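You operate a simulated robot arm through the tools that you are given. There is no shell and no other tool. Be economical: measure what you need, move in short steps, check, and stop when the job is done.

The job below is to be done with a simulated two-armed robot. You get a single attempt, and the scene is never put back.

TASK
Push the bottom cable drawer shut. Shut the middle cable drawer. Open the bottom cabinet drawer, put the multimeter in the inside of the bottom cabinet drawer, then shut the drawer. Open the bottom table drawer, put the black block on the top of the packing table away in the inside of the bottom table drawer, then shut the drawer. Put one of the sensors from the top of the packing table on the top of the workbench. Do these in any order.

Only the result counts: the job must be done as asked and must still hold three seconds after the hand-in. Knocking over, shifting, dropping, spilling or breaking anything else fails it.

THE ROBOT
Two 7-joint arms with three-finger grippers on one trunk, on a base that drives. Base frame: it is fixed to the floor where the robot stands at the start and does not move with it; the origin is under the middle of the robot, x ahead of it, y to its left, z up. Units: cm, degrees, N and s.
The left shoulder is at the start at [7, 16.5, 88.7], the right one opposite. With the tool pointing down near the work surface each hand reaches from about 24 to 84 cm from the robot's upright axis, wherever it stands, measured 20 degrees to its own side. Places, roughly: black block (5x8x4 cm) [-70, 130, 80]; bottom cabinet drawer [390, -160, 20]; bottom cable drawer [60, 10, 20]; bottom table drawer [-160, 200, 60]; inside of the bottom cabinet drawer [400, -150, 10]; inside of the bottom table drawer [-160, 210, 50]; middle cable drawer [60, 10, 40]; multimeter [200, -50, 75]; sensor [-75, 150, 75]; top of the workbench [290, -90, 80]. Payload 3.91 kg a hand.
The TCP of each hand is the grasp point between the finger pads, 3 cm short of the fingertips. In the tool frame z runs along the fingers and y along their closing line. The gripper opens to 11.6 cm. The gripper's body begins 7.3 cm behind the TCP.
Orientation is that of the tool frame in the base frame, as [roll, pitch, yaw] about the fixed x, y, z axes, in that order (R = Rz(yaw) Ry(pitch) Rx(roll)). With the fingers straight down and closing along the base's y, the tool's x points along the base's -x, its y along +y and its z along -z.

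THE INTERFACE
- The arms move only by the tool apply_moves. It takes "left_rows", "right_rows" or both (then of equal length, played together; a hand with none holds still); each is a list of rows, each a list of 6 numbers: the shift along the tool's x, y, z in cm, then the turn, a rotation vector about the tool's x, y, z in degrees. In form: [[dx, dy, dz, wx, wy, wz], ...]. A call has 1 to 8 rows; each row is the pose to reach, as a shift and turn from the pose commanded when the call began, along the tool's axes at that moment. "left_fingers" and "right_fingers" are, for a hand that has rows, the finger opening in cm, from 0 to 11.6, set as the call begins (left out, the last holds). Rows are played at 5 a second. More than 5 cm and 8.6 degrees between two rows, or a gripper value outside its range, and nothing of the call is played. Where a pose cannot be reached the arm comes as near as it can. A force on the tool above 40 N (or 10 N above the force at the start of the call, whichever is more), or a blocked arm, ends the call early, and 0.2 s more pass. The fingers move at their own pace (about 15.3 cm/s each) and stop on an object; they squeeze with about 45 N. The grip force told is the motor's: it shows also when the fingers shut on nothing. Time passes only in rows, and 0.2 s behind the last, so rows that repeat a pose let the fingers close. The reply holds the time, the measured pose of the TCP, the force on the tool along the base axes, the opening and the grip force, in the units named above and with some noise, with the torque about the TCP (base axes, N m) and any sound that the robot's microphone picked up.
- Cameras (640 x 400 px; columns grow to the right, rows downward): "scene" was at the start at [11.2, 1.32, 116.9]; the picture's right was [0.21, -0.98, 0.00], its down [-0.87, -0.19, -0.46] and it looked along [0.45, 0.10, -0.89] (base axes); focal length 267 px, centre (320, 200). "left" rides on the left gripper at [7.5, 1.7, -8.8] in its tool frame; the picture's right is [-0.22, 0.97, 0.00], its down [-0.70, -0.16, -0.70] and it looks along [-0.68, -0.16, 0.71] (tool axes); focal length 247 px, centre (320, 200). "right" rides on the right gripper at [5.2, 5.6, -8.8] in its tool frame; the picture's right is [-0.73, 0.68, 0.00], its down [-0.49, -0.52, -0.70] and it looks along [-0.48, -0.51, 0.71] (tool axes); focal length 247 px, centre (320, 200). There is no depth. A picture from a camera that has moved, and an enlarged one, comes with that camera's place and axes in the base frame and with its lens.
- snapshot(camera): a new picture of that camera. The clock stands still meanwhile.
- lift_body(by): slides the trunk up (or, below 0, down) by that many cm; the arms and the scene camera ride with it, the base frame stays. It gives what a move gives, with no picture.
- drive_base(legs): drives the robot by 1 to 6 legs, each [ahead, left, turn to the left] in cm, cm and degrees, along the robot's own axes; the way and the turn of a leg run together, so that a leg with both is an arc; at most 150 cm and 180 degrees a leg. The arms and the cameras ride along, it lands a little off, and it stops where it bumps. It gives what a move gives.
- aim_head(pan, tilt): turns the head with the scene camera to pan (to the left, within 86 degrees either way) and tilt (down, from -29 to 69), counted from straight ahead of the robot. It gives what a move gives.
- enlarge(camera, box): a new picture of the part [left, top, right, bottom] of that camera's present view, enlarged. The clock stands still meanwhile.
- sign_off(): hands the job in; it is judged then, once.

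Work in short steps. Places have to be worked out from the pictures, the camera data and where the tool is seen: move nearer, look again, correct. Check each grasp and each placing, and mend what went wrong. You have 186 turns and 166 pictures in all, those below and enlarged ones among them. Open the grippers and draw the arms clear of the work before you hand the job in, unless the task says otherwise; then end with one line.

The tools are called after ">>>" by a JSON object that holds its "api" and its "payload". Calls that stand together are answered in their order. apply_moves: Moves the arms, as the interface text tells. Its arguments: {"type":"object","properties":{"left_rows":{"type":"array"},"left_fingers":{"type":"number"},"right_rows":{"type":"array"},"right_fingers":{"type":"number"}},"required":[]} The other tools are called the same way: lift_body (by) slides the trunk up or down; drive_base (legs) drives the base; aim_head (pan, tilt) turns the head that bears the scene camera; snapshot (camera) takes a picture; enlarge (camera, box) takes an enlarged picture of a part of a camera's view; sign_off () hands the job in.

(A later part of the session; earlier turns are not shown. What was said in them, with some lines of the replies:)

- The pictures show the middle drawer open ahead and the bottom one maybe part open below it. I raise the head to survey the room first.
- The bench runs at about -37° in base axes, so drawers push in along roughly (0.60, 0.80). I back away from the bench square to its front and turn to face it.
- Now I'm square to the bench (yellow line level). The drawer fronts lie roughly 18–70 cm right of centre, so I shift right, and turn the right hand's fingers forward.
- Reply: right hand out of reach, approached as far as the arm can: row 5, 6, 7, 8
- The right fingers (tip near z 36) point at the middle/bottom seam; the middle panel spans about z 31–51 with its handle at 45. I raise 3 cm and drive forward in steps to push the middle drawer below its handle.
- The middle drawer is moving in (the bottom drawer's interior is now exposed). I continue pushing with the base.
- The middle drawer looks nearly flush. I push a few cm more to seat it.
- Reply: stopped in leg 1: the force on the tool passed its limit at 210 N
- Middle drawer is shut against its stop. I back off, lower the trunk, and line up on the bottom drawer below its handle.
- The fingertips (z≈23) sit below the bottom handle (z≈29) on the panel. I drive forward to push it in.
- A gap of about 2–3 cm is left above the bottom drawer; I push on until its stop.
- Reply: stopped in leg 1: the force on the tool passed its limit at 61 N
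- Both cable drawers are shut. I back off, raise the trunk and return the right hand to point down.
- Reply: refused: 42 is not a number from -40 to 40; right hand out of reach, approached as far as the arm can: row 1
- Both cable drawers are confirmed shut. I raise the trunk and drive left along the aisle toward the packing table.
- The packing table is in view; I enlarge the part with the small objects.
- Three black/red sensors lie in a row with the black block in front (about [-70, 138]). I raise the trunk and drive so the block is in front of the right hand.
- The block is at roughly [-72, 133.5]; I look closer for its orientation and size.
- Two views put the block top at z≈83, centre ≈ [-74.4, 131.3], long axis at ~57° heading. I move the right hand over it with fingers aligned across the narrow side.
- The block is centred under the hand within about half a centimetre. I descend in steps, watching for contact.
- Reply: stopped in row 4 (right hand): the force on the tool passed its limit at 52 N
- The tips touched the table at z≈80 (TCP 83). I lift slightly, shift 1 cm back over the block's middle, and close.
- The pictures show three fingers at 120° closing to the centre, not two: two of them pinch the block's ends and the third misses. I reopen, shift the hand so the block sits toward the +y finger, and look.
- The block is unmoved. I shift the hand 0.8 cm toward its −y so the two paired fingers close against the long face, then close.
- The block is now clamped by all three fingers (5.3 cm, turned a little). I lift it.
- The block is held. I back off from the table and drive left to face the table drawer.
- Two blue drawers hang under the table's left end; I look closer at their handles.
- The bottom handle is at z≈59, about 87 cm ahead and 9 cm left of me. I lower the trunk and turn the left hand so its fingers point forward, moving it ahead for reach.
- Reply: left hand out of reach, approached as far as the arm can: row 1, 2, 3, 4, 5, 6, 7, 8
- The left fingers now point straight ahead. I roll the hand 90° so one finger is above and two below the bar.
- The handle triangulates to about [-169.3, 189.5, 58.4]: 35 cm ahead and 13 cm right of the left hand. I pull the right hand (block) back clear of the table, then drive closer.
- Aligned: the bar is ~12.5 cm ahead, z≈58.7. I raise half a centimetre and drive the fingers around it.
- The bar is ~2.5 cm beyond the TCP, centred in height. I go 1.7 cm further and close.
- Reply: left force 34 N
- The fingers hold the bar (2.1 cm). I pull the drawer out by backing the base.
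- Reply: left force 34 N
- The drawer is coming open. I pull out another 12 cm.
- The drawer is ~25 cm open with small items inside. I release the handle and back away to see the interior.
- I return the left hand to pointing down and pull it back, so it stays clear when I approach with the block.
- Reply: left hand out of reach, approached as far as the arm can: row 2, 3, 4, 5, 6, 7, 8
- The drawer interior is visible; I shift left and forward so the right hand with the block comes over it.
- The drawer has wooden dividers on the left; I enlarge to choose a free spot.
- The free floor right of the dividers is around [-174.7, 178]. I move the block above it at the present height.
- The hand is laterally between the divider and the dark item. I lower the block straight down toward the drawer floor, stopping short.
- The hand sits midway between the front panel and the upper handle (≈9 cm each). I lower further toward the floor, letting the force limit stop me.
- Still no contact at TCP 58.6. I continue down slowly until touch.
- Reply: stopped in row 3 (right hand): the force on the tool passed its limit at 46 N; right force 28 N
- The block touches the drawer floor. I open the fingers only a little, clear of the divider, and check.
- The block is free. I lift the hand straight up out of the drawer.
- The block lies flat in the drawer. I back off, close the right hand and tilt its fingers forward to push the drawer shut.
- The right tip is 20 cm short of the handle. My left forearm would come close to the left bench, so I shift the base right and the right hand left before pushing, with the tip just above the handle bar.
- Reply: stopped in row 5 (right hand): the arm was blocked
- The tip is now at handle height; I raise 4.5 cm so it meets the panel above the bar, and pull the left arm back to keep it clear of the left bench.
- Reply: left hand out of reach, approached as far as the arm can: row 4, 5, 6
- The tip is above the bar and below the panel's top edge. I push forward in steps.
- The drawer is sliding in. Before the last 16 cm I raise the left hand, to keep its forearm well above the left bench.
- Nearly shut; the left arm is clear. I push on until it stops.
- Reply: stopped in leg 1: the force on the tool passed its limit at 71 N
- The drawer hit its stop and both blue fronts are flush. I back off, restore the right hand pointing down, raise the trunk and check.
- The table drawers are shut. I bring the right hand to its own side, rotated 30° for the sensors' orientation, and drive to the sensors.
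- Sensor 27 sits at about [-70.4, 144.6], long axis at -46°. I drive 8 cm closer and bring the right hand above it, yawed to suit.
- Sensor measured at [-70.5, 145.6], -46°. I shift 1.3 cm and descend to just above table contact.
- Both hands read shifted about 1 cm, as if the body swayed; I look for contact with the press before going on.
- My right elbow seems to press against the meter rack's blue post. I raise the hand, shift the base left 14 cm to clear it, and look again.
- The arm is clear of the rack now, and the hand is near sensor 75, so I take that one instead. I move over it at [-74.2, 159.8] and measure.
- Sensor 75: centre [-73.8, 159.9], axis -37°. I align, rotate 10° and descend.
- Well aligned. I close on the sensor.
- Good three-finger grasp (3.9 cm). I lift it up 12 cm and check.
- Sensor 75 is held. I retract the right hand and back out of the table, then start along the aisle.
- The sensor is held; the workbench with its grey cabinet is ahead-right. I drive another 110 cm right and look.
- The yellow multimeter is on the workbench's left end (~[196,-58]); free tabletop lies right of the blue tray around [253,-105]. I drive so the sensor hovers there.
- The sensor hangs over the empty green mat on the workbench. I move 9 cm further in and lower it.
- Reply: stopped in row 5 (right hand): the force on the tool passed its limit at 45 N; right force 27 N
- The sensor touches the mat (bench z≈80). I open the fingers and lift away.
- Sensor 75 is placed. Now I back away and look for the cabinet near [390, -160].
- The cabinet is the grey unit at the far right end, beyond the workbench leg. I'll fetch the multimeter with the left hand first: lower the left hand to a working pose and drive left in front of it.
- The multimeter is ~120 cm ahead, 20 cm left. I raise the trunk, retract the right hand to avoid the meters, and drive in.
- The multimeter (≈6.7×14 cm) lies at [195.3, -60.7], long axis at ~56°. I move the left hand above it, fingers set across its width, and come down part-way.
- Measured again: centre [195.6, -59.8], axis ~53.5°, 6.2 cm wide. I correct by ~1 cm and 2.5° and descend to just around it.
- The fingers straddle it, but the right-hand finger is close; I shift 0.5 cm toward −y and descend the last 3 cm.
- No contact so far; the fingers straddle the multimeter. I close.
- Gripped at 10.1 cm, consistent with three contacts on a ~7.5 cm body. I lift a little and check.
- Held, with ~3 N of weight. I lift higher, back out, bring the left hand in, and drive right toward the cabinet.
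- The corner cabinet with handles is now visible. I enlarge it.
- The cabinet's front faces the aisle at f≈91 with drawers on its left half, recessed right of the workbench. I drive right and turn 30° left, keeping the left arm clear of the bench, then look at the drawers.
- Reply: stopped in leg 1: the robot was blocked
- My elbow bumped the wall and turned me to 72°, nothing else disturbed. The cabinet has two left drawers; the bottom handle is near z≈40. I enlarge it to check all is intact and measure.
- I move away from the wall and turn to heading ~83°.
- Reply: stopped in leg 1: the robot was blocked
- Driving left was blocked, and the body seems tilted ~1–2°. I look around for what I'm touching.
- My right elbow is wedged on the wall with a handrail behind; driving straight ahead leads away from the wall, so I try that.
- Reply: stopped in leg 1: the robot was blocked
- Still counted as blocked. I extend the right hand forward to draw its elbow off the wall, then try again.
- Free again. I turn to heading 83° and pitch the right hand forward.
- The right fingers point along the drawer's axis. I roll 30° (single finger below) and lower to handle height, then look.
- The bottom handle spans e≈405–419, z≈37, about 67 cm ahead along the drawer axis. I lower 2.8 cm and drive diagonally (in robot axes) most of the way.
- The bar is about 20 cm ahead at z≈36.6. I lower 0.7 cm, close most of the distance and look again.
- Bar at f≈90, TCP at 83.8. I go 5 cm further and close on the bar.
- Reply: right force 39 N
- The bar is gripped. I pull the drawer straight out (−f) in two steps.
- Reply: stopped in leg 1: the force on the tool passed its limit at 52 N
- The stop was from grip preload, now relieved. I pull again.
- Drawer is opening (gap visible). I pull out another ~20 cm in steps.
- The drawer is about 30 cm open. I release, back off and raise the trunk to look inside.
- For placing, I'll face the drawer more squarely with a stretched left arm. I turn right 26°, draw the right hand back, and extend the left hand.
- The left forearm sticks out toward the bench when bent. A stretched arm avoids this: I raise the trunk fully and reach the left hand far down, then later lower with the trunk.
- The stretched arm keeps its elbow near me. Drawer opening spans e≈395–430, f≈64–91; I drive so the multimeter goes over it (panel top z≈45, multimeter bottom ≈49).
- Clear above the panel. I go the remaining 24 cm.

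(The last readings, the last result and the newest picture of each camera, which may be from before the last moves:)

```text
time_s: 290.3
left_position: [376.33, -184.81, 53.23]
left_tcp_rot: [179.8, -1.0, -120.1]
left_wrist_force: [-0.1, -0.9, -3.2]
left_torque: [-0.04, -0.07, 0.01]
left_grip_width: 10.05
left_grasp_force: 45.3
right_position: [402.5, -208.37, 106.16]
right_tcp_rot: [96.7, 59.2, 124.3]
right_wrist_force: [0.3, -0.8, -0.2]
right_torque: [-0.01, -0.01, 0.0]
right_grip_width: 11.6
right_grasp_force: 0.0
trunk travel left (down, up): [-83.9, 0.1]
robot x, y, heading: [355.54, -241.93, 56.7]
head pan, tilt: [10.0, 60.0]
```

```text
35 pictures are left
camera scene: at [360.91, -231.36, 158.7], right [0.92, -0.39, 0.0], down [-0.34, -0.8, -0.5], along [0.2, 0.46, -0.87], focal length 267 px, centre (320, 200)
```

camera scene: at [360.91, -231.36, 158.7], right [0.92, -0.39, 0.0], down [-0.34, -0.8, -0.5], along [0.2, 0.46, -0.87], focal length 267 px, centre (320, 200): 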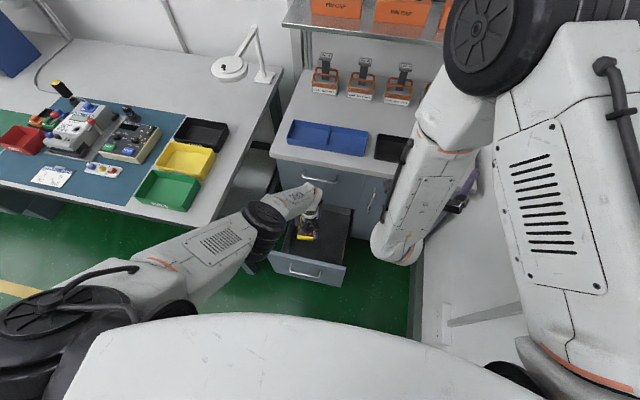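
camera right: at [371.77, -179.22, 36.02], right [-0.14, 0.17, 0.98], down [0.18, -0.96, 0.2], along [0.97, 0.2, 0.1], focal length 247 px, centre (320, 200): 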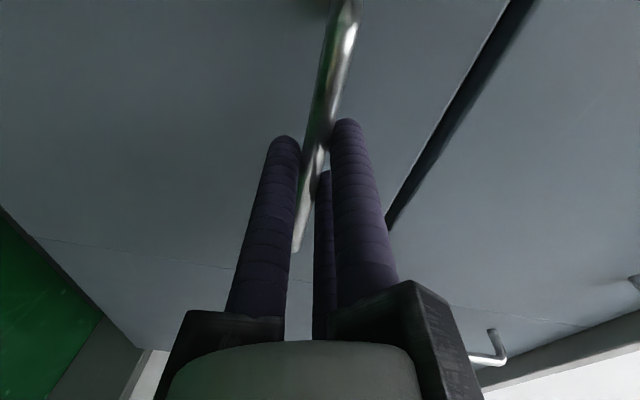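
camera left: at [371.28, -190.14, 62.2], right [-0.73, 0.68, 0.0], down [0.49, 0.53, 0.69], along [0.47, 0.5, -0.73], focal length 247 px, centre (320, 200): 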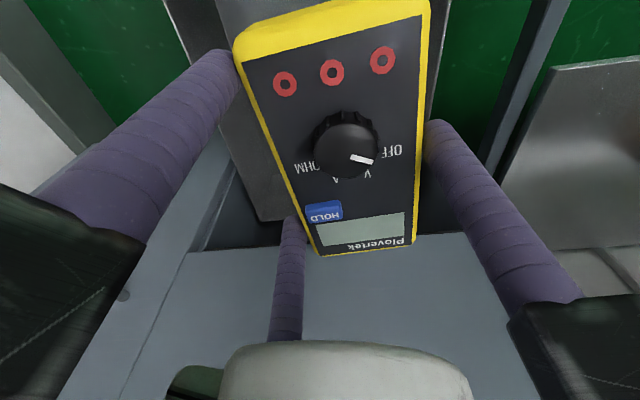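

The multimeter is over the drawer; I back 2.5 cm to keep the jaw off the upper handle, then lower with the trunk.

>>> {"api": "drive_base", "payload": {"legs": [[-2.5, 0, 0]]}}

>>> {"api": "lift_body", "payload": {"by": -24}}

>>> {"api": "snapshot", "payload": {"camera": "left"}}

>>> {"api": "snapshot", "payload": {"camera": "scene"}}

```text
time_s: 291.1
left_position: [375.15, -186.69, 53.0]
left_tcp_rot: [179.9, -1.2, -120.1]
left_wrist_force: [0.5, 1.3, -3.0]
left_torque: [-0.06, -0.06, 0.01]
left_grip_width: 10.02
left_grasp_force: 44.4
right_position: [401.45, -210.11, 105.95]
right_tcp_rot: [97.1, 59.2, 124.6]
right_wrist_force: [0.4, -0.2, -0.3]
right_torque: [0.02, 0.0, -0.03]
right_grip_width: 11.6
right_grasp_force: 0.1
trunk travel left (down, up): [-83.9, 0.1]
robot x, y, heading: [354.07, -243.78, 56.9]
head pan, tilt: [10.0, 60.0]
```

```text
time_s: 293.6
left_position: [375.02, -186.85, 29.24]
left_tcp_rot: [179.9, -1.0, -120.1]
left_wrist_force: [-0.1, 1.4, -3.7]
left_torque: [-0.02, -0.04, 0.0]
left_grip_width: 10.04
left_grasp_force: 45.0
right_position: [401.26, -210.39, 82.09]
right_tcp_rot: [96.7, 59.2, 124.2]
right_wrist_force: [-0.4, 0.3, 0.4]
right_torque: [0.01, -0.03, -0.02]
right_grip_width: 11.59
right_grasp_force: 0.0
trunk travel left (down, up): [-59.9, 24.1]
robot x, y, heading: [354.19, -243.98, 57.0]
head pan, tilt: [10.0, 60.0]
```

```text
34 pictures are left
camera left: at [370.01, -192.13, 38.2], right [-0.73, 0.68, 0.0], down [0.49, 0.53, 0.69], along [0.47, 0.5, -0.73], focal length 247 px, centre (320, 200)
```

left: 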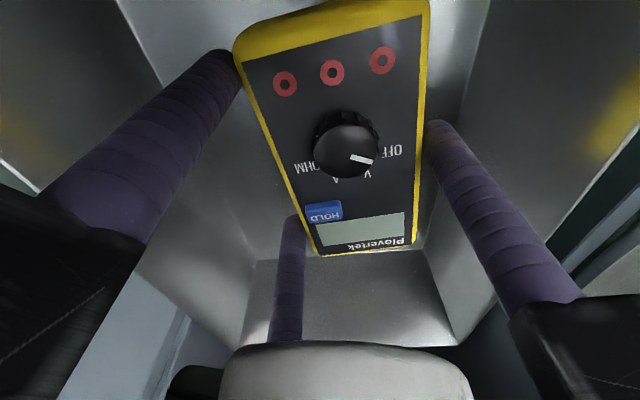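

```text
33 pictures are left
camera scene: at [359.59, -233.41, 134.7], right [0.92, -0.39, 0.0], down [-0.34, -0.8, -0.5], along [0.2, 0.46, -0.87], focal length 267 px, centre (320, 200)
```

scene: 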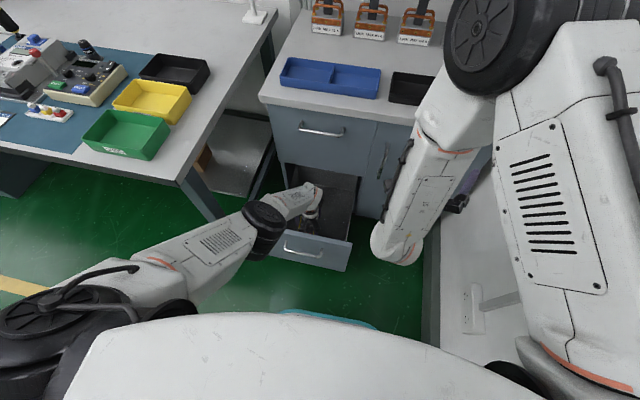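

The multimeter is well inside the metal drawer. I lower 6 cm more by trunk, then by arm until contact.

>>> {"api": "lift_body", "payload": {"by": -6}}

>>> {"api": "apply_moves", "payload": {"left_rows": [[0, 0, 1, 0, 0, 0], [0, 0, 2, 0, 0, 0], [0, 0, 3, 0, 0, 0], [0, 0, 4, 0, 0, 0], [0, 0, 5, 0, 0, 0], [0, 0, 6, 0, 0, 0], [0, 0, 7, 0, 0, 0]]}}

>>> {"api": "snapshot", "payload": {"camera": "left"}}

```text
time_s: 294.6
left_position: [375.06, -186.66, 23.31]
left_tcp_rot: [179.9, -0.9, -120.2]
left_wrist_force: [-0.3, -0.9, -3.6]
left_torque: [-0.05, -0.01, 0.01]
left_grip_width: 10.07
left_grasp_force: 46.0
right_position: [401.16, -210.42, 76.24]
right_tcp_rot: [96.6, 59.2, 124.4]
right_wrist_force: [0.0, -0.2, -0.3]
right_torque: [-0.01, -0.05, 0.02]
right_grip_width: 11.62
right_grasp_force: 0.0
trunk travel left (down, up): [-53.9, 30.1]
robot x, y, heading: [354.36, -243.66, 57.1]
head pan, tilt: [10.0, 60.0]
```

```text
time_s: 296.2
left_position: [373.99, -187.87, 21.69]
left_tcp_rot: [179.8, -0.6, -120.2]
left_wrist_force: [13.5, 19.9, 10.2]
left_torque: [-2.92, 2.3, -0.6]
left_grip_width: 10.06
left_grasp_force: 45.4
left hand out of reach, approached as far as the arm can: row 1, 2, 3, 4, 5, 6, 7
right_position: [401.21, -210.44, 76.2]
right_tcp_rot: [96.7, 59.1, 124.2]
right_wrist_force: [-0.5, -0.2, 0.1]
right_torque: [-0.01, 0.07, -0.04]
right_grip_width: 11.61
right_grasp_force: 0.1
trunk travel left (down, up): [-53.9, 30.1]
robot x, y, heading: [354.21, -243.41, 57.1]
head pan, tilt: [10.0, 60.0]
```

```text
32 pictures are left
camera left: at [368.94, -193.24, 30.62], right [-0.73, 0.68, 0.0], down [0.49, 0.53, 0.69], along [0.47, 0.51, -0.72], focal length 247 px, centre (320, 200)
```

left: 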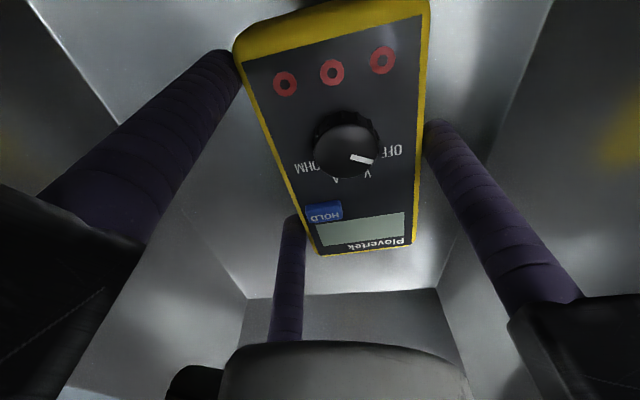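

The arm hit its reach limit and drew back against the panel. I undo that slightly (up and forward), then lower with the trunk in small steps.

>>> {"api": "apply_moves", "payload": {"left_rows": [[0, 0, -2, 0, 0, 0], [-1.5, 0, -4, 0, 0, 0], [-1.5, 0, -4, 0, 0, 0]]}}

>>> {"api": "lift_body", "payload": {"by": -4}}

```text
time_s: 297.0
left_position: [374.61, -187.08, 25.52]
left_tcp_rot: [180.0, -1.0, -119.9]
left_wrist_force: [-0.2, -0.1, -3.5]
left_torque: [-0.03, -0.02, -0.03]
left_grip_width: 10.04
left_grasp_force: 44.6
right_position: [401.11, -210.26, 76.1]
right_tcp_rot: [96.8, 59.1, 124.3]
right_wrist_force: [-0.2, 0.0, -0.2]
right_torque: [0.0, 0.05, -0.01]
right_grip_width: 11.62
right_grasp_force: 0.0
trunk travel left (down, up): [-53.9, 30.1]
robot x, y, heading: [354.53, -243.79, 56.7]
head pan, tilt: [10.0, 60.0]
```

```text
time_s: 297.8
left_position: [374.72, -187.14, 21.48]
left_tcp_rot: [179.9, -0.9, -120.1]
left_wrist_force: [-0.7, 0.2, -2.8]
left_torque: [-0.04, -0.04, -0.01]
left_grip_width: 10.07
left_grasp_force: 45.0
right_position: [401.21, -210.41, 72.14]
right_tcp_rot: [96.7, 59.1, 124.3]
right_wrist_force: [0.0, 1.0, -0.3]
right_torque: [0.0, 0.01, 0.01]
right_grip_width: 11.64
right_grasp_force: 0.1
trunk travel left (down, up): [-49.9, 34.1]
robot x, y, heading: [354.16, -243.89, 57.1]
head pan, tilt: [10.0, 60.0]
```

Free, no contact at z 21.5. I keep lowering in small trunk steps, watching the force.

>>> {"api": "lift_body", "payload": {"by": -3}}

>>> {"api": "lift_body", "payload": {"by": -2}}

>>> {"api": "snapshot", "payload": {"camera": "left"}}

```text
time_s: 298.6
left_position: [374.67, -187.07, 18.5]
left_tcp_rot: [179.9, -0.9, -120.2]
left_wrist_force: [0.2, 0.1, -3.3]
left_torque: [0.0, 0.0, -0.01]
left_grip_width: 10.04
left_grasp_force: 45.0
right_position: [401.17, -210.44, 69.09]
right_tcp_rot: [96.7, 59.0, 124.3]
right_wrist_force: [0.4, 0.0, 0.1]
right_torque: [0.01, 0.02, -0.03]
right_grip_width: 11.61
right_grasp_force: 0.0
trunk travel left (down, up): [-46.9, 37.1]
robot x, y, heading: [354.17, -243.92, 57.2]
head pan, tilt: [10.0, 60.0]
```

```text
time_s: 299.2
left_position: [374.81, -187.12, 16.54]
left_tcp_rot: [180.0, -1.0, -120.1]
left_wrist_force: [0.1, -0.4, -3.1]
left_torque: [-0.03, -0.02, 0.04]
left_grip_width: 10.04
left_grasp_force: 45.0
right_position: [401.17, -210.53, 67.21]
right_tcp_rot: [96.7, 59.1, 124.3]
right_wrist_force: [0.5, -0.5, -0.5]
right_torque: [-0.01, 0.01, 0.0]
right_grip_width: 11.6
right_grasp_force: 0.1
trunk travel left (down, up): [-44.9, 39.1]
robot x, y, heading: [354.25, -243.73, 56.7]
head pan, tilt: [10.0, 60.0]
```

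```text
31 pictures are left
camera left: at [369.67, -192.44, 25.39], right [-0.73, 0.68, 0.0], down [0.49, 0.53, 0.69], along [0.47, 0.5, -0.73], focal length 247 px, centre (320, 200)
```

left: 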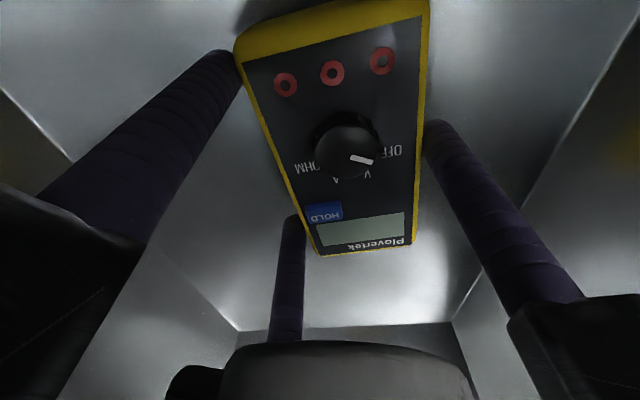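

By the floor edges the bottom is near z≈12; the multimeter is almost down. I lower 0.7 cm at a time.

>>> {"api": "lift_body", "payload": {"by": -0.7}}

>>> {"api": "lift_body", "payload": {"by": -0.7}}

```text
time_s: 299.8
left_position: [374.84, -186.94, 16.08]
left_tcp_rot: [180.0, -0.6, -120.1]
left_wrist_force: [-0.9, 1.5, 26.1]
left_torque: [-0.43, -0.11, -0.25]
left_grip_width: 10.06
left_grasp_force: 44.8
right_position: [401.24, -210.53, 66.48]
right_tcp_rot: [96.6, 59.0, 124.1]
right_wrist_force: [-0.2, -0.5, -0.5]
right_torque: [-0.03, -0.01, -0.01]
right_grip_width: 11.58
right_grasp_force: 0.1
trunk travel left (down, up): [-44.2, 39.8]
robot x, y, heading: [354.12, -243.48, 56.8]
head pan, tilt: [10.0, 60.0]
```

```text
time_s: 300.1
left_position: [375.01, -186.71, 16.09]
left_tcp_rot: [179.9, -0.6, -120.1]
left_wrist_force: [0.6, 2.1, 17.1]
left_torque: [-0.91, 0.91, -0.23]
left_grip_width: 10.06
left_grasp_force: 44.7
right_position: [401.15, -210.44, 66.48]
right_tcp_rot: [96.6, 59.0, 124.1]
right_wrist_force: [-0.4, -0.3, -0.4]
right_torque: [-0.02, -0.02, 0.02]
right_grip_width: 11.61
right_grasp_force: 0.0
trunk travel left (down, up): [-44.1, 39.9]
robot x, y, heading: [354.11, -243.39, 57.1]
head pan, tilt: [10.0, 60.0]
stopped: the force on the tool passed its limit at 47 N (the readings are from after the stop); the commanded pose is now the measured one
```

The multimeter rests on the drawer floor. I open the fingers and check, then raise out with the trunk.

>>> {"api": "apply_moves", "payload": {"left_rows": [[0, 0, 0, 0, 0, 0], [0, 0, 0, 0, 0, 0], [0, 0, 0, 0, 0, 0]], "left_fingers": 11.6}}

>>> {"api": "lift_body", "payload": {"by": 3}}

>>> {"api": "snapshot", "payload": {"camera": "left"}}

```text
time_s: 300.9
left_position: [374.9, -186.82, 15.99]
left_tcp_rot: [-180.0, -0.8, -120.1]
left_wrist_force: [0.9, 0.2, 0.8]
left_torque: [-0.02, -0.02, -0.01]
left_grip_width: 11.59
left_grasp_force: 0.1
right_position: [401.26, -210.39, 66.32]
right_tcp_rot: [96.6, 59.1, 124.3]
right_wrist_force: [0.1, -0.1, -0.9]
right_torque: [-0.03, -0.03, 0.0]
right_grip_width: 11.59
right_grasp_force: 0.2
trunk travel left (down, up): [-44.1, 39.9]
robot x, y, heading: [353.94, -243.9, 57.1]
head pan, tilt: [10.0, 60.0]
```

```text
time_s: 301.7
left_position: [374.91, -186.81, 18.79]
left_tcp_rot: [180.0, -0.8, -120.0]
left_wrist_force: [0.0, -0.3, -0.1]
left_torque: [0.0, 0.0, -0.02]
left_grip_width: 11.62
left_grasp_force: 0.0
right_position: [401.11, -210.4, 69.39]
right_tcp_rot: [96.6, 59.1, 124.2]
right_wrist_force: [0.4, -0.6, -0.6]
right_torque: [0.01, 0.0, -0.01]
right_grip_width: 11.6
right_grasp_force: 0.0
trunk travel left (down, up): [-47.1, 36.9]
robot x, y, heading: [354.72, -243.9, 56.8]
head pan, tilt: [10.0, 60.0]
```

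```text
30 pictures are left
camera left: at [369.83, -192.22, 27.78], right [-0.73, 0.68, 0.0], down [0.49, 0.53, 0.69], along [0.47, 0.5, -0.72], focal length 247 px, centre (320, 200)
```

left: 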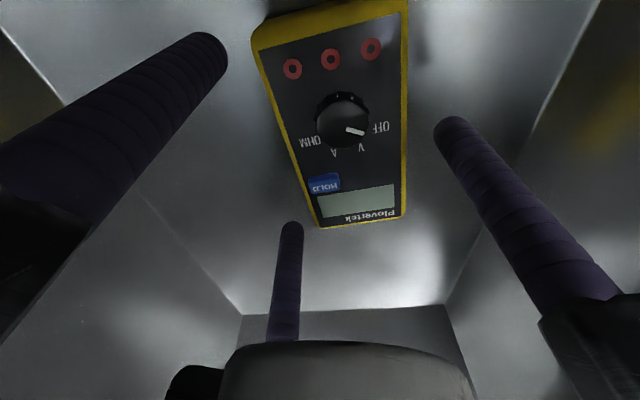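

Released cleanly. I raise out of the drawer with the trunk and back away along the drawer axis.

>>> {"api": "lift_body", "payload": {"by": 36.5}}

>>> {"api": "drive_base", "payload": {"legs": [[-50, 3, 0]]}}

>>> {"api": "apply_moves", "payload": {"left_rows": [[0, 0, -5, 0, 0, 0], [0, 0, -10, 0, 0, 0], [0, 0, -15, 0, 0, 0], [0, 0, -20, 0, 0, 0], [2, 0, -24.5, 0, 0, 0], [4, 0, -29, 0, 0, 0], [6, 0, -33.5, 0, 0, 0], [8, 0, -38, 0, 0, 0]], "right_rows": [[0, 0, 1.5, 0, 0, 0], [0, 0, 3, 0, 0, 0], [0, 0, 4.5, 0, 0, 0], [0, 0, 6, 0, 0, 0], [0, 0, 7.5, 0, 0, 0], [0, 0, 9, 0, 0, 0], [0, 0, 10.5, 0, 0, 0], [0, 0, 12, 0, 0, 0]], "right_fingers": 0}}

>>> {"api": "apply_moves", "payload": {"left_rows": [[3, 0, -3, 0, 0, 0], [6, 0, -6, 0, 0, 0], [9, 0, -9, 0, 0, 0], [12, 0, -12, 0, 0, 0], [12, 0, -15, 0, 0, 0], [12, 0, -15, 0, 0, 0]]}}

>>> {"api": "snapshot", "payload": {"camera": "scene"}}

```text
time_s: 305.2
left_position: [374.82, -186.87, 55.32]
left_tcp_rot: [179.9, -0.7, -120.0]
left_wrist_force: [-0.5, -1.1, 0.0]
left_torque: [0.01, 0.02, 0.02]
left_grip_width: 11.6
left_grasp_force: 0.1
right_position: [401.17, -210.3, 105.84]
right_tcp_rot: [96.7, 59.1, 124.4]
right_wrist_force: [0.0, 0.8, -0.1]
right_torque: [0.0, 0.02, 0.03]
right_grip_width: 11.6
right_grasp_force: 0.1
trunk travel left (down, up): [-83.6, 0.4]
robot x, y, heading: [354.46, -243.4, 56.8]
head pan, tilt: [10.0, 60.0]
```

```text
time_s: 308.2
left_position: [344.95, -227.5, 55.35]
left_tcp_rot: [179.9, -0.9, -120.4]
left_wrist_force: [0.7, 0.0, 0.3]
left_torque: [-0.01, -0.03, 0.01]
left_grip_width: 11.59
left_grasp_force: 0.1
right_position: [371.18, -251.21, 105.88]
right_tcp_rot: [96.7, 59.0, 124.2]
right_wrist_force: [0.1, 0.2, 1.1]
right_torque: [0.0, -0.03, 0.0]
right_grip_width: 11.6
right_grasp_force: 0.1
trunk travel left (down, up): [-83.6, 0.4]
robot x, y, heading: [324.03, -284.34, 56.7]
head pan, tilt: [10.0, 60.0]
```

```text
time_s: 310.0
left_position: [341.19, -234.28, 93.87]
left_tcp_rot: [179.8, -0.7, -120.3]
left_wrist_force: [0.3, 0.9, 0.2]
left_torque: [0.01, -0.03, 0.05]
left_grip_width: 11.59
left_grasp_force: 0.0
right_position: [381.75, -245.6, 105.02]
right_tcp_rot: [96.5, 59.0, 124.0]
right_wrist_force: [-0.4, -0.1, -0.2]
right_torque: [-0.01, 0.02, 0.0]
right_grip_width: 0.89
right_grasp_force: 45.1
trunk travel left (down, up): [-83.6, 0.4]
robot x, y, heading: [324.2, -284.26, 56.6]
head pan, tilt: [10.0, 60.0]
```

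```text
time_s: 311.4
left_position: [335.25, -244.02, 108.84]
left_tcp_rot: [180.0, -0.8, -120.3]
left_wrist_force: [0.7, -0.5, 0.1]
left_torque: [-0.01, -0.01, 0.01]
left_grip_width: 11.6
left_grasp_force: 0.1
right_position: [381.81, -245.52, 104.97]
right_tcp_rot: [96.7, 59.1, 124.1]
right_wrist_force: [-0.5, 0.2, -0.6]
right_torque: [-0.02, 0.04, 0.02]
right_grip_width: 0.89
right_grasp_force: 44.7
trunk travel left (down, up): [-83.6, 0.4]
robot x, y, heading: [324.19, -284.6, 56.6]
head pan, tilt: [10.0, 60.0]
```

```text
29 pictures are left
camera scene: at [329.53, -274.0, 158.41], right [0.92, -0.4, 0.0], down [-0.34, -0.8, -0.5], along [0.2, 0.46, -0.87], focal length 267 px, centre (320, 200)
```

scene: 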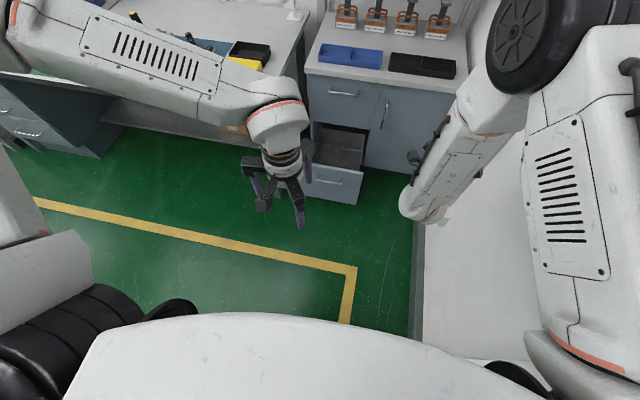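

Both hands are clear. I turn left 31°, lower the trunk so the closed right fingers are at z≈41.5 (panel above its handle).

>>> {"api": "drive_base", "payload": {"legs": [[0, 0, 31]]}}

>>> {"api": "lift_body", "payload": {"by": -40}}

>>> {"api": "lift_body", "payload": {"by": -23.5}}

>>> {"api": "snapshot", "payload": {"camera": "right"}}

>>> {"api": "aim_head", "payload": {"pan": -20, "tilt": 50}}

>>> {"api": "snapshot", "payload": {"camera": "scene"}}

```text
time_s: 313.3
left_position: [312.88, -244.06, 108.74]
left_tcp_rot: [179.9, -0.8, -89.4]
left_wrist_force: [0.8, 0.1, 0.6]
left_torque: [-0.01, -0.01, 0.01]
left_grip_width: 11.62
left_grasp_force: 0.1
right_position: [353.59, -221.45, 105.11]
right_tcp_rot: [96.7, 59.1, 155.0]
right_wrist_force: [-0.3, -0.3, -0.1]
right_torque: [-0.01, -0.03, 0.0]
right_grip_width: 0.89
right_grasp_force: 45.0
trunk travel left (down, up): [-83.6, 0.4]
robot x, y, heading: [324.24, -284.42, 87.6]
head pan, tilt: [10.0, 60.0]
```

```text
time_s: 317.1
left_position: [313.0, -244.07, 68.85]
left_tcp_rot: [179.9, -0.6, -89.3]
left_wrist_force: [-0.8, 0.3, 0.0]
left_torque: [0.01, -0.02, -0.01]
left_grip_width: 11.58
left_grasp_force: 0.0
right_position: [353.65, -221.53, 65.13]
right_tcp_rot: [96.7, 59.2, 155.0]
right_wrist_force: [0.1, 0.1, 0.4]
right_torque: [0.0, 0.01, -0.02]
right_grip_width: 0.93
right_grasp_force: 45.9
trunk travel left (down, up): [-43.6, 40.4]
robot x, y, heading: [324.16, -284.28, 87.7]
head pan, tilt: [10.0, 60.0]
```

```text
time_s: 319.6
left_position: [312.96, -244.21, 45.18]
left_tcp_rot: [179.9, -0.6, -89.5]
left_wrist_force: [0.1, -0.6, 0.2]
left_torque: [0.02, 0.01, 0.02]
left_grip_width: 11.6
left_grasp_force: 0.1
right_position: [353.55, -221.49, 41.53]
right_tcp_rot: [96.7, 59.0, 155.1]
right_wrist_force: [-0.2, -0.3, -0.4]
right_torque: [0.01, 0.04, 0.01]
right_grip_width: 0.91
right_grasp_force: 44.9
trunk travel left (down, up): [-20.1, 63.9]
robot x, y, heading: [324.25, -284.5, 87.7]
head pan, tilt: [10.0, 60.0]
```

```text
28 pictures are left
camera right: at [342.59, -225.29, 40.49], right [-0.15, 0.16, 0.98], down [0.25, -0.95, 0.19], along [0.96, 0.27, 0.11], focal length 247 px, centre (320, 200)
```

right: 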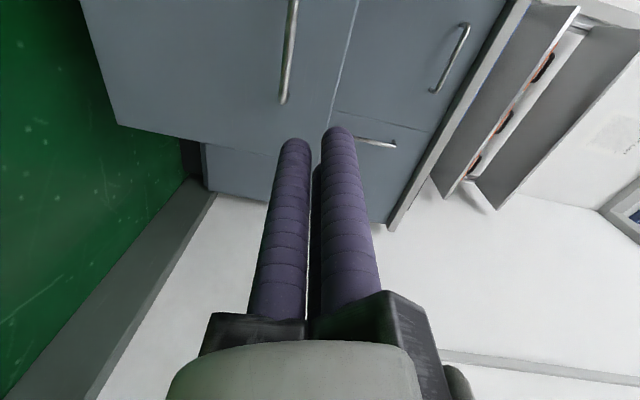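

```text
time_s: 320.6
left_position: [312.89, -244.19, 45.29]
left_tcp_rot: [179.9, -0.7, -89.4]
left_wrist_force: [0.2, 0.6, -0.7]
left_torque: [-0.01, -0.03, -0.02]
left_grip_width: 11.59
left_grasp_force: 0.2
right_position: [353.58, -221.43, 41.56]
right_tcp_rot: [96.7, 59.1, 155.1]
right_wrist_force: [-0.1, 0.1, 0.1]
right_torque: [0.03, 0.0, 0.03]
right_grip_width: 0.88
right_grasp_force: 45.0
trunk travel left (down, up): [-20.1, 63.9]
robot x, y, heading: [323.82, -284.56, 88.0]
head pan, tilt: [-20.0, 50.0]
```

```text
27 pictures are left
camera scene: at [327.21, -272.28, 96.17], right [0.93, -0.38, 0.0], down [-0.29, -0.71, -0.64], along [0.24, 0.59, -0.77], focal length 267 px, centre (320, 200)
```

scene: 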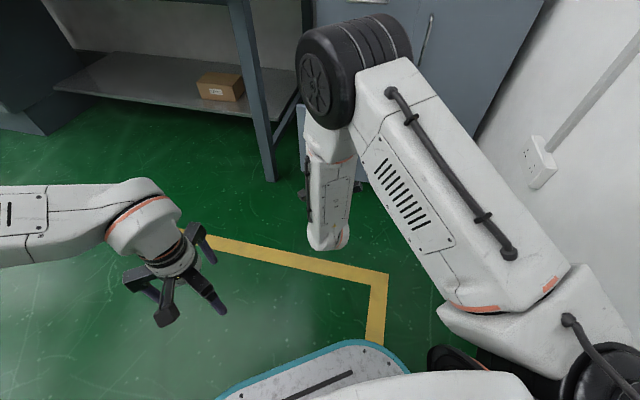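

Tip is between handle (z≈37) and panel top (z≈44). I lower 0.6 cm and drive along the drawer axis.

>>> {"api": "lift_body", "payload": {"by": -0.6}}

>>> {"api": "drive_base", "payload": {"legs": [[27, -19.5, 0]]}}

>>> {"api": "snapshot", "payload": {"camera": "right"}}

>>> {"api": "snapshot", "payload": {"camera": "scene"}}

```text
time_s: 321.1
left_position: [312.99, -244.04, 44.65]
left_tcp_rot: [179.9, -0.7, -89.4]
left_wrist_force: [-0.1, -0.4, 0.6]
left_torque: [0.0, -0.01, -0.01]
left_grip_width: 11.57
left_grasp_force: 0.1
right_position: [353.63, -221.49, 40.98]
right_tcp_rot: [96.7, 59.2, 155.0]
right_wrist_force: [-0.3, 0.0, 0.1]
right_torque: [0.03, -0.01, 0.03]
right_grip_width: 0.89
right_grasp_force: 45.1
trunk travel left (down, up): [-19.5, 64.5]
robot x, y, heading: [323.81, -284.39, 87.7]
head pan, tilt: [-20.0, 50.0]
```

```text
time_s: 323.3
left_position: [333.82, -218.21, 44.75]
left_tcp_rot: [179.9, -0.6, -89.8]
left_wrist_force: [0.5, 0.3, -0.8]
left_torque: [0.01, -0.01, -0.01]
left_grip_width: 11.6
left_grasp_force: 0.0
right_position: [374.76, -195.75, 40.91]
right_tcp_rot: [96.7, 59.1, 154.7]
right_wrist_force: [-0.6, -0.2, -0.3]
right_torque: [-0.01, 0.03, -0.01]
right_grip_width: 0.9
right_grasp_force: 44.8
trunk travel left (down, up): [-19.5, 64.5]
robot x, y, heading: [344.99, -258.51, 87.4]
head pan, tilt: [-20.0, 50.0]
```

```text
26 pictures are left
camera right: at [363.72, -199.5, 39.86], right [-0.15, 0.16, 0.98], down [0.24, -0.95, 0.19], along [0.96, 0.27, 0.11], focal length 247 px, centre (320, 200)
```

right: 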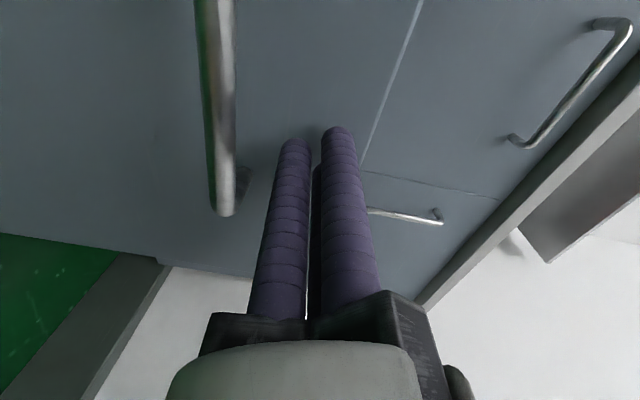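

```text
25 pictures are left
camera scene: at [348.06, -246.4, 95.57], right [0.92, -0.39, 0.0], down [-0.29, -0.71, -0.64], along [0.25, 0.59, -0.77], focal length 267 px, centre (320, 200)
```

scene: 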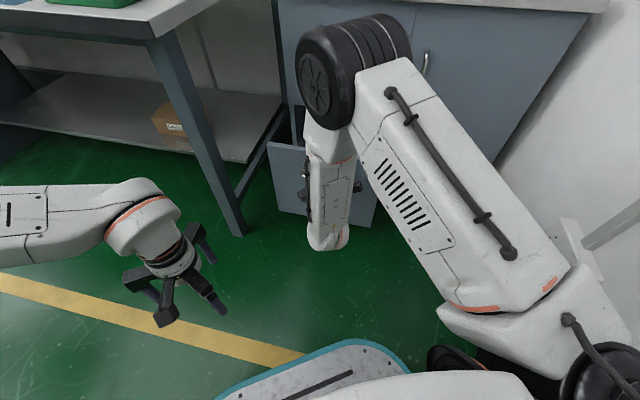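

The panel is being pushed in. I continue in steps.

>>> {"api": "drive_base", "payload": {"legs": [[12.3, -8.2, 0]]}}

>>> {"api": "snapshot", "payload": {"camera": "right"}}

>>> {"api": "snapshot", "payload": {"camera": "scene"}}

```text
time_s: 324.6
left_position: [342.88, -206.4, 44.64]
left_tcp_rot: [179.9, -0.7, -89.7]
left_wrist_force: [0.3, 0.7, 0.2]
left_torque: [-0.03, 0.0, 0.0]
left_grip_width: 11.58
left_grasp_force: 0.1
right_position: [383.66, -183.92, 40.96]
right_tcp_rot: [96.7, 59.0, 154.7]
right_wrist_force: [-0.6, 0.1, 0.6]
right_torque: [0.02, -0.03, 0.0]
right_grip_width: 0.9
right_grasp_force: 45.5
trunk travel left (down, up): [-19.5, 64.5]
robot x, y, heading: [353.72, -246.84, 87.2]
head pan, tilt: [-20.0, 50.0]
```

```text
24 pictures are left
camera right: at [372.63, -187.78, 39.85], right [-0.15, 0.16, 0.98], down [0.24, -0.95, 0.19], along [0.96, 0.26, 0.1], focal length 247 px, centre (320, 200)
```

right: 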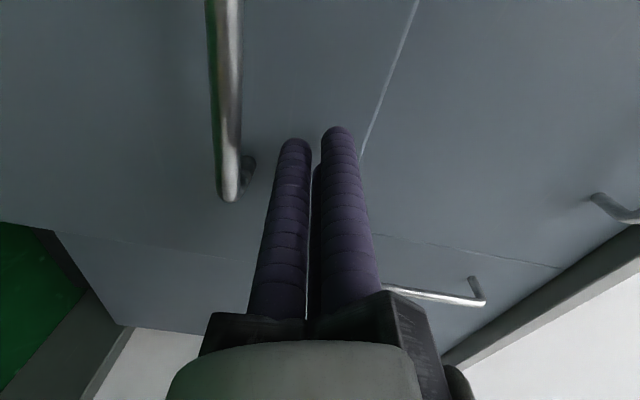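

```text
23 pictures are left
camera scene: at [356.96, -234.66, 95.57], right [0.92, -0.39, 0.0], down [-0.3, -0.71, -0.64], along [0.25, 0.59, -0.77], focal length 267 px, centre (320, 200)
```

scene: 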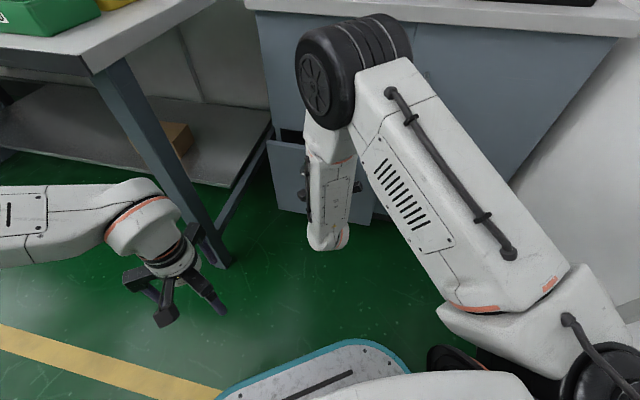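

About 7–8 cm remain. I push on to the stop.

>>> {"api": "drive_base", "payload": {"legs": [[4.9, -3.4, 0]]}}

>>> {"api": "drive_base", "payload": {"legs": [[4.1, -2.9, 0]]}}

>>> {"api": "snapshot", "payload": {"camera": "right"}}

```text
time_s: 325.6
left_position: [346.39, -201.74, 44.6]
left_tcp_rot: [180.0, -0.7, -89.7]
left_wrist_force: [0.2, -0.8, -0.4]
left_torque: [0.0, 0.01, -0.01]
left_grip_width: 11.63
left_grasp_force: 0.0
right_position: [387.18, -179.24, 40.97]
right_tcp_rot: [96.8, 59.1, 154.7]
right_wrist_force: [-0.2, -0.5, 0.0]
right_torque: [-0.05, 0.01, -0.04]
right_grip_width: 0.89
right_grasp_force: 44.9
trunk travel left (down, up): [-19.5, 64.5]
robot x, y, heading: [357.47, -241.78, 87.2]
head pan, tilt: [-20.0, 50.0]
```

```text
time_s: 326.5
left_position: [347.91, -199.61, 44.72]
left_tcp_rot: [179.9, -0.7, -89.6]
left_wrist_force: [-0.6, -0.1, -0.4]
left_torque: [0.0, -0.01, 0.02]
left_grip_width: 11.62
left_grasp_force: 0.1
right_position: [388.51, -177.52, 40.75]
right_tcp_rot: [97.5, 59.1, 155.6]
right_wrist_force: [-0.1, -1.5, -1.6]
right_torque: [0.03, -0.01, -0.03]
right_grip_width: 0.89
right_grasp_force: 45.1
trunk travel left (down, up): [-19.5, 64.5]
robot x, y, heading: [358.81, -239.55, 87.5]
head pan, tilt: [-20.0, 50.0]
stopped in leg 1: the force on the tool passed its limit at 121 N (the readings are from after the stop); the commanded pose is now the measured one
```

```text
22 pictures are left
camera right: at [377.32, -181.41, 39.66], right [-0.15, 0.16, 0.98], down [0.25, -0.95, 0.2], along [0.96, 0.27, 0.1], focal length 247 px, centre (320, 200)
```

right: 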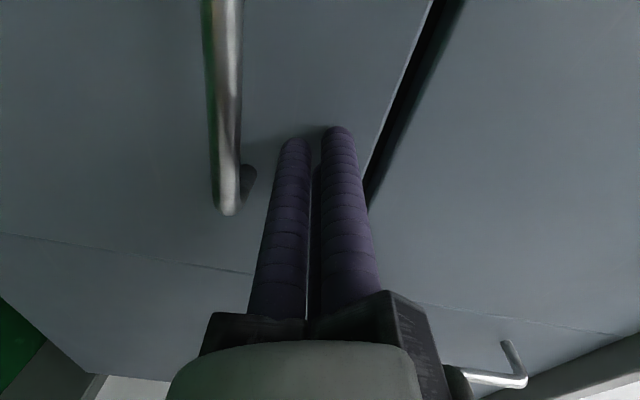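

The drawer hit its stop and the fronts are flush. I back away along the axis and check.

>>> {"api": "drive_base", "payload": {"legs": [[-41, 28, 0]]}}

>>> {"api": "lift_body", "payload": {"by": 36}}

>>> {"api": "drive_base", "payload": {"legs": [[0, 10, -34]]}}

>>> {"api": "aim_head", "payload": {"pan": 0, "tilt": 40}}

>>> {"api": "snapshot", "payload": {"camera": "scene"}}

```text
time_s: 329.4
left_position: [317.56, -239.58, 44.63]
left_tcp_rot: [180.0, -0.7, -89.4]
left_wrist_force: [0.0, -1.0, -0.4]
left_torque: [0.01, 0.02, -0.01]
left_grip_width: 11.6
left_grasp_force: 0.1
right_position: [357.84, -217.47, 40.67]
right_tcp_rot: [97.4, 59.1, 155.9]
right_wrist_force: [-0.2, 0.1, -0.3]
right_torque: [-0.01, -0.02, 0.0]
right_grip_width: 0.89
right_grasp_force: 45.0
trunk travel left (down, up): [-19.5, 64.5]
robot x, y, heading: [328.74, -280.16, 87.6]
head pan, tilt: [-20.0, 50.0]
```

```text
time_s: 332.9
left_position: [317.65, -239.59, 80.74]
left_tcp_rot: [179.9, -0.7, -89.4]
left_wrist_force: [-0.7, -0.7, -0.3]
left_torque: [-0.01, -0.01, 0.01]
left_grip_width: 11.61
left_grasp_force: 0.0
right_position: [357.88, -217.32, 76.69]
right_tcp_rot: [97.5, 59.1, 155.9]
right_wrist_force: [0.4, -0.6, -0.9]
right_torque: [0.01, 0.0, 0.04]
right_grip_width: 0.9
right_grasp_force: 45.0
trunk travel left (down, up): [-55.5, 28.5]
robot x, y, heading: [328.72, -279.86, 87.9]
head pan, tilt: [-20.0, 50.0]
```

```text
time_s: 334.9
left_position: [332.04, -236.86, 80.7]
left_tcp_rot: [179.9, -0.7, -122.5]
left_wrist_force: [0.1, -0.8, 0.7]
left_torque: [0.0, -0.02, 0.01]
left_grip_width: 11.6
left_grasp_force: 0.1
right_position: [377.84, -240.27, 76.61]
right_tcp_rot: [97.4, 59.1, 122.8]
right_wrist_force: [0.2, 0.7, -0.2]
right_torque: [-0.05, -0.01, -0.02]
right_grip_width: 0.88
right_grasp_force: 44.7
trunk travel left (down, up): [-55.5, 28.5]
robot x, y, heading: [319.5, -276.84, 54.4]
head pan, tilt: [-20.0, 50.0]
```

```text
time_s: 335.8
left_position: [331.95, -236.8, 80.73]
left_tcp_rot: [179.9, -0.7, -122.4]
left_wrist_force: [1.1, 0.3, 0.5]
left_torque: [0.04, 0.0, -0.01]
left_grip_width: 11.58
left_grasp_force: 0.1
right_position: [377.86, -240.23, 76.71]
right_tcp_rot: [97.4, 59.2, 122.8]
right_wrist_force: [-0.3, 0.1, 0.1]
right_torque: [-0.01, 0.03, 0.0]
right_grip_width: 0.89
right_grasp_force: 45.1
trunk travel left (down, up): [-55.5, 28.5]
robot x, y, heading: [319.11, -276.97, 54.7]
head pan, tilt: [0.0, 40.0]
```

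```text
21 pictures are left
camera scene: at [327.19, -265.73, 132.99], right [0.81, -0.58, 0.0], down [-0.37, -0.52, -0.77], along [0.44, 0.62, -0.64], focal length 267 px, centre (320, 200)
```

scene: 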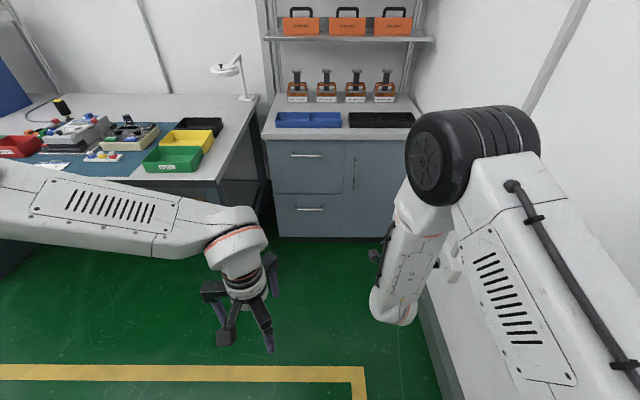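

The bottom cabinet drawer is flush and nothing around it has moved. I open the right gripper, then hand in.

>>> {"api": "apply_moves", "payload": {"right_rows": [[0, 0, -2, 0, 0, 0], [0, 0, -4, 0, 0, 0], [0, 0, -4, 0, 0, 0]], "right_fingers": 11.6}}

>>> {"api": "enlarge", "payload": {"camera": "scene", "box": [240, 110, 440, 250]}}

```text
time_s: 336.6
left_position: [331.96, -236.93, 80.7]
left_tcp_rot: [179.9, -0.7, -122.5]
left_wrist_force: [-0.1, -0.5, -0.5]
left_torque: [-0.04, 0.0, 0.05]
left_grip_width: 11.59
left_grasp_force: 0.0
right_position: [374.36, -241.86, 76.92]
right_tcp_rot: [97.5, 59.0, 122.8]
right_wrist_force: [0.2, 0.1, -0.2]
right_torque: [0.05, 0.0, -0.02]
right_grip_width: 11.61
right_grasp_force: 0.0
trunk travel left (down, up): [-55.5, 28.5]
robot x, y, heading: [319.2, -276.59, 54.6]
head pan, tilt: [0.0, 40.0]
```

```text
2.86 times, centred on (340, 180) of scene
camera zoom: at [327.21, -265.72, 132.99], right [0.81, -0.58, 0.0], down [-0.37, -0.52, -0.77], along [0.44, 0.62, -0.64], focal length 763 px, centre (263, 257)
```

zoom: 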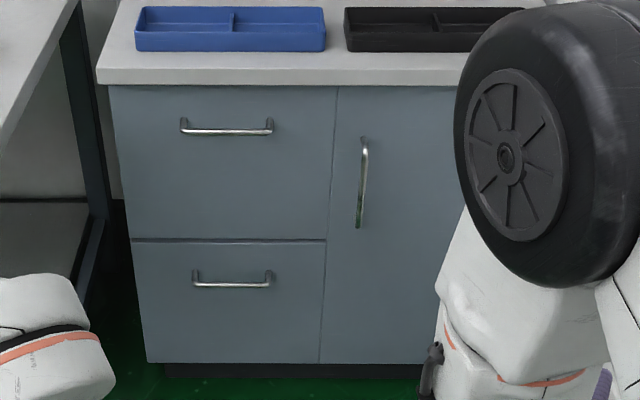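

All five parts are done and checked by picture, both grippers are open, and the arms are clear. I hand in.

>>> {"api": "sign_off", "payload": {}}

```text
The job is handed in.
```

I finished all five parts and handed the job in: both cable drawers are shut, the multimeter is in the closed bottom cabinet drawer, the black block is in the closed bottom table drawer, and sensor 75 is on the green mat on the workbench. My right elbow pressed against the meter rack and later bumped the wall; the pictures afterwards showed nothing moved.
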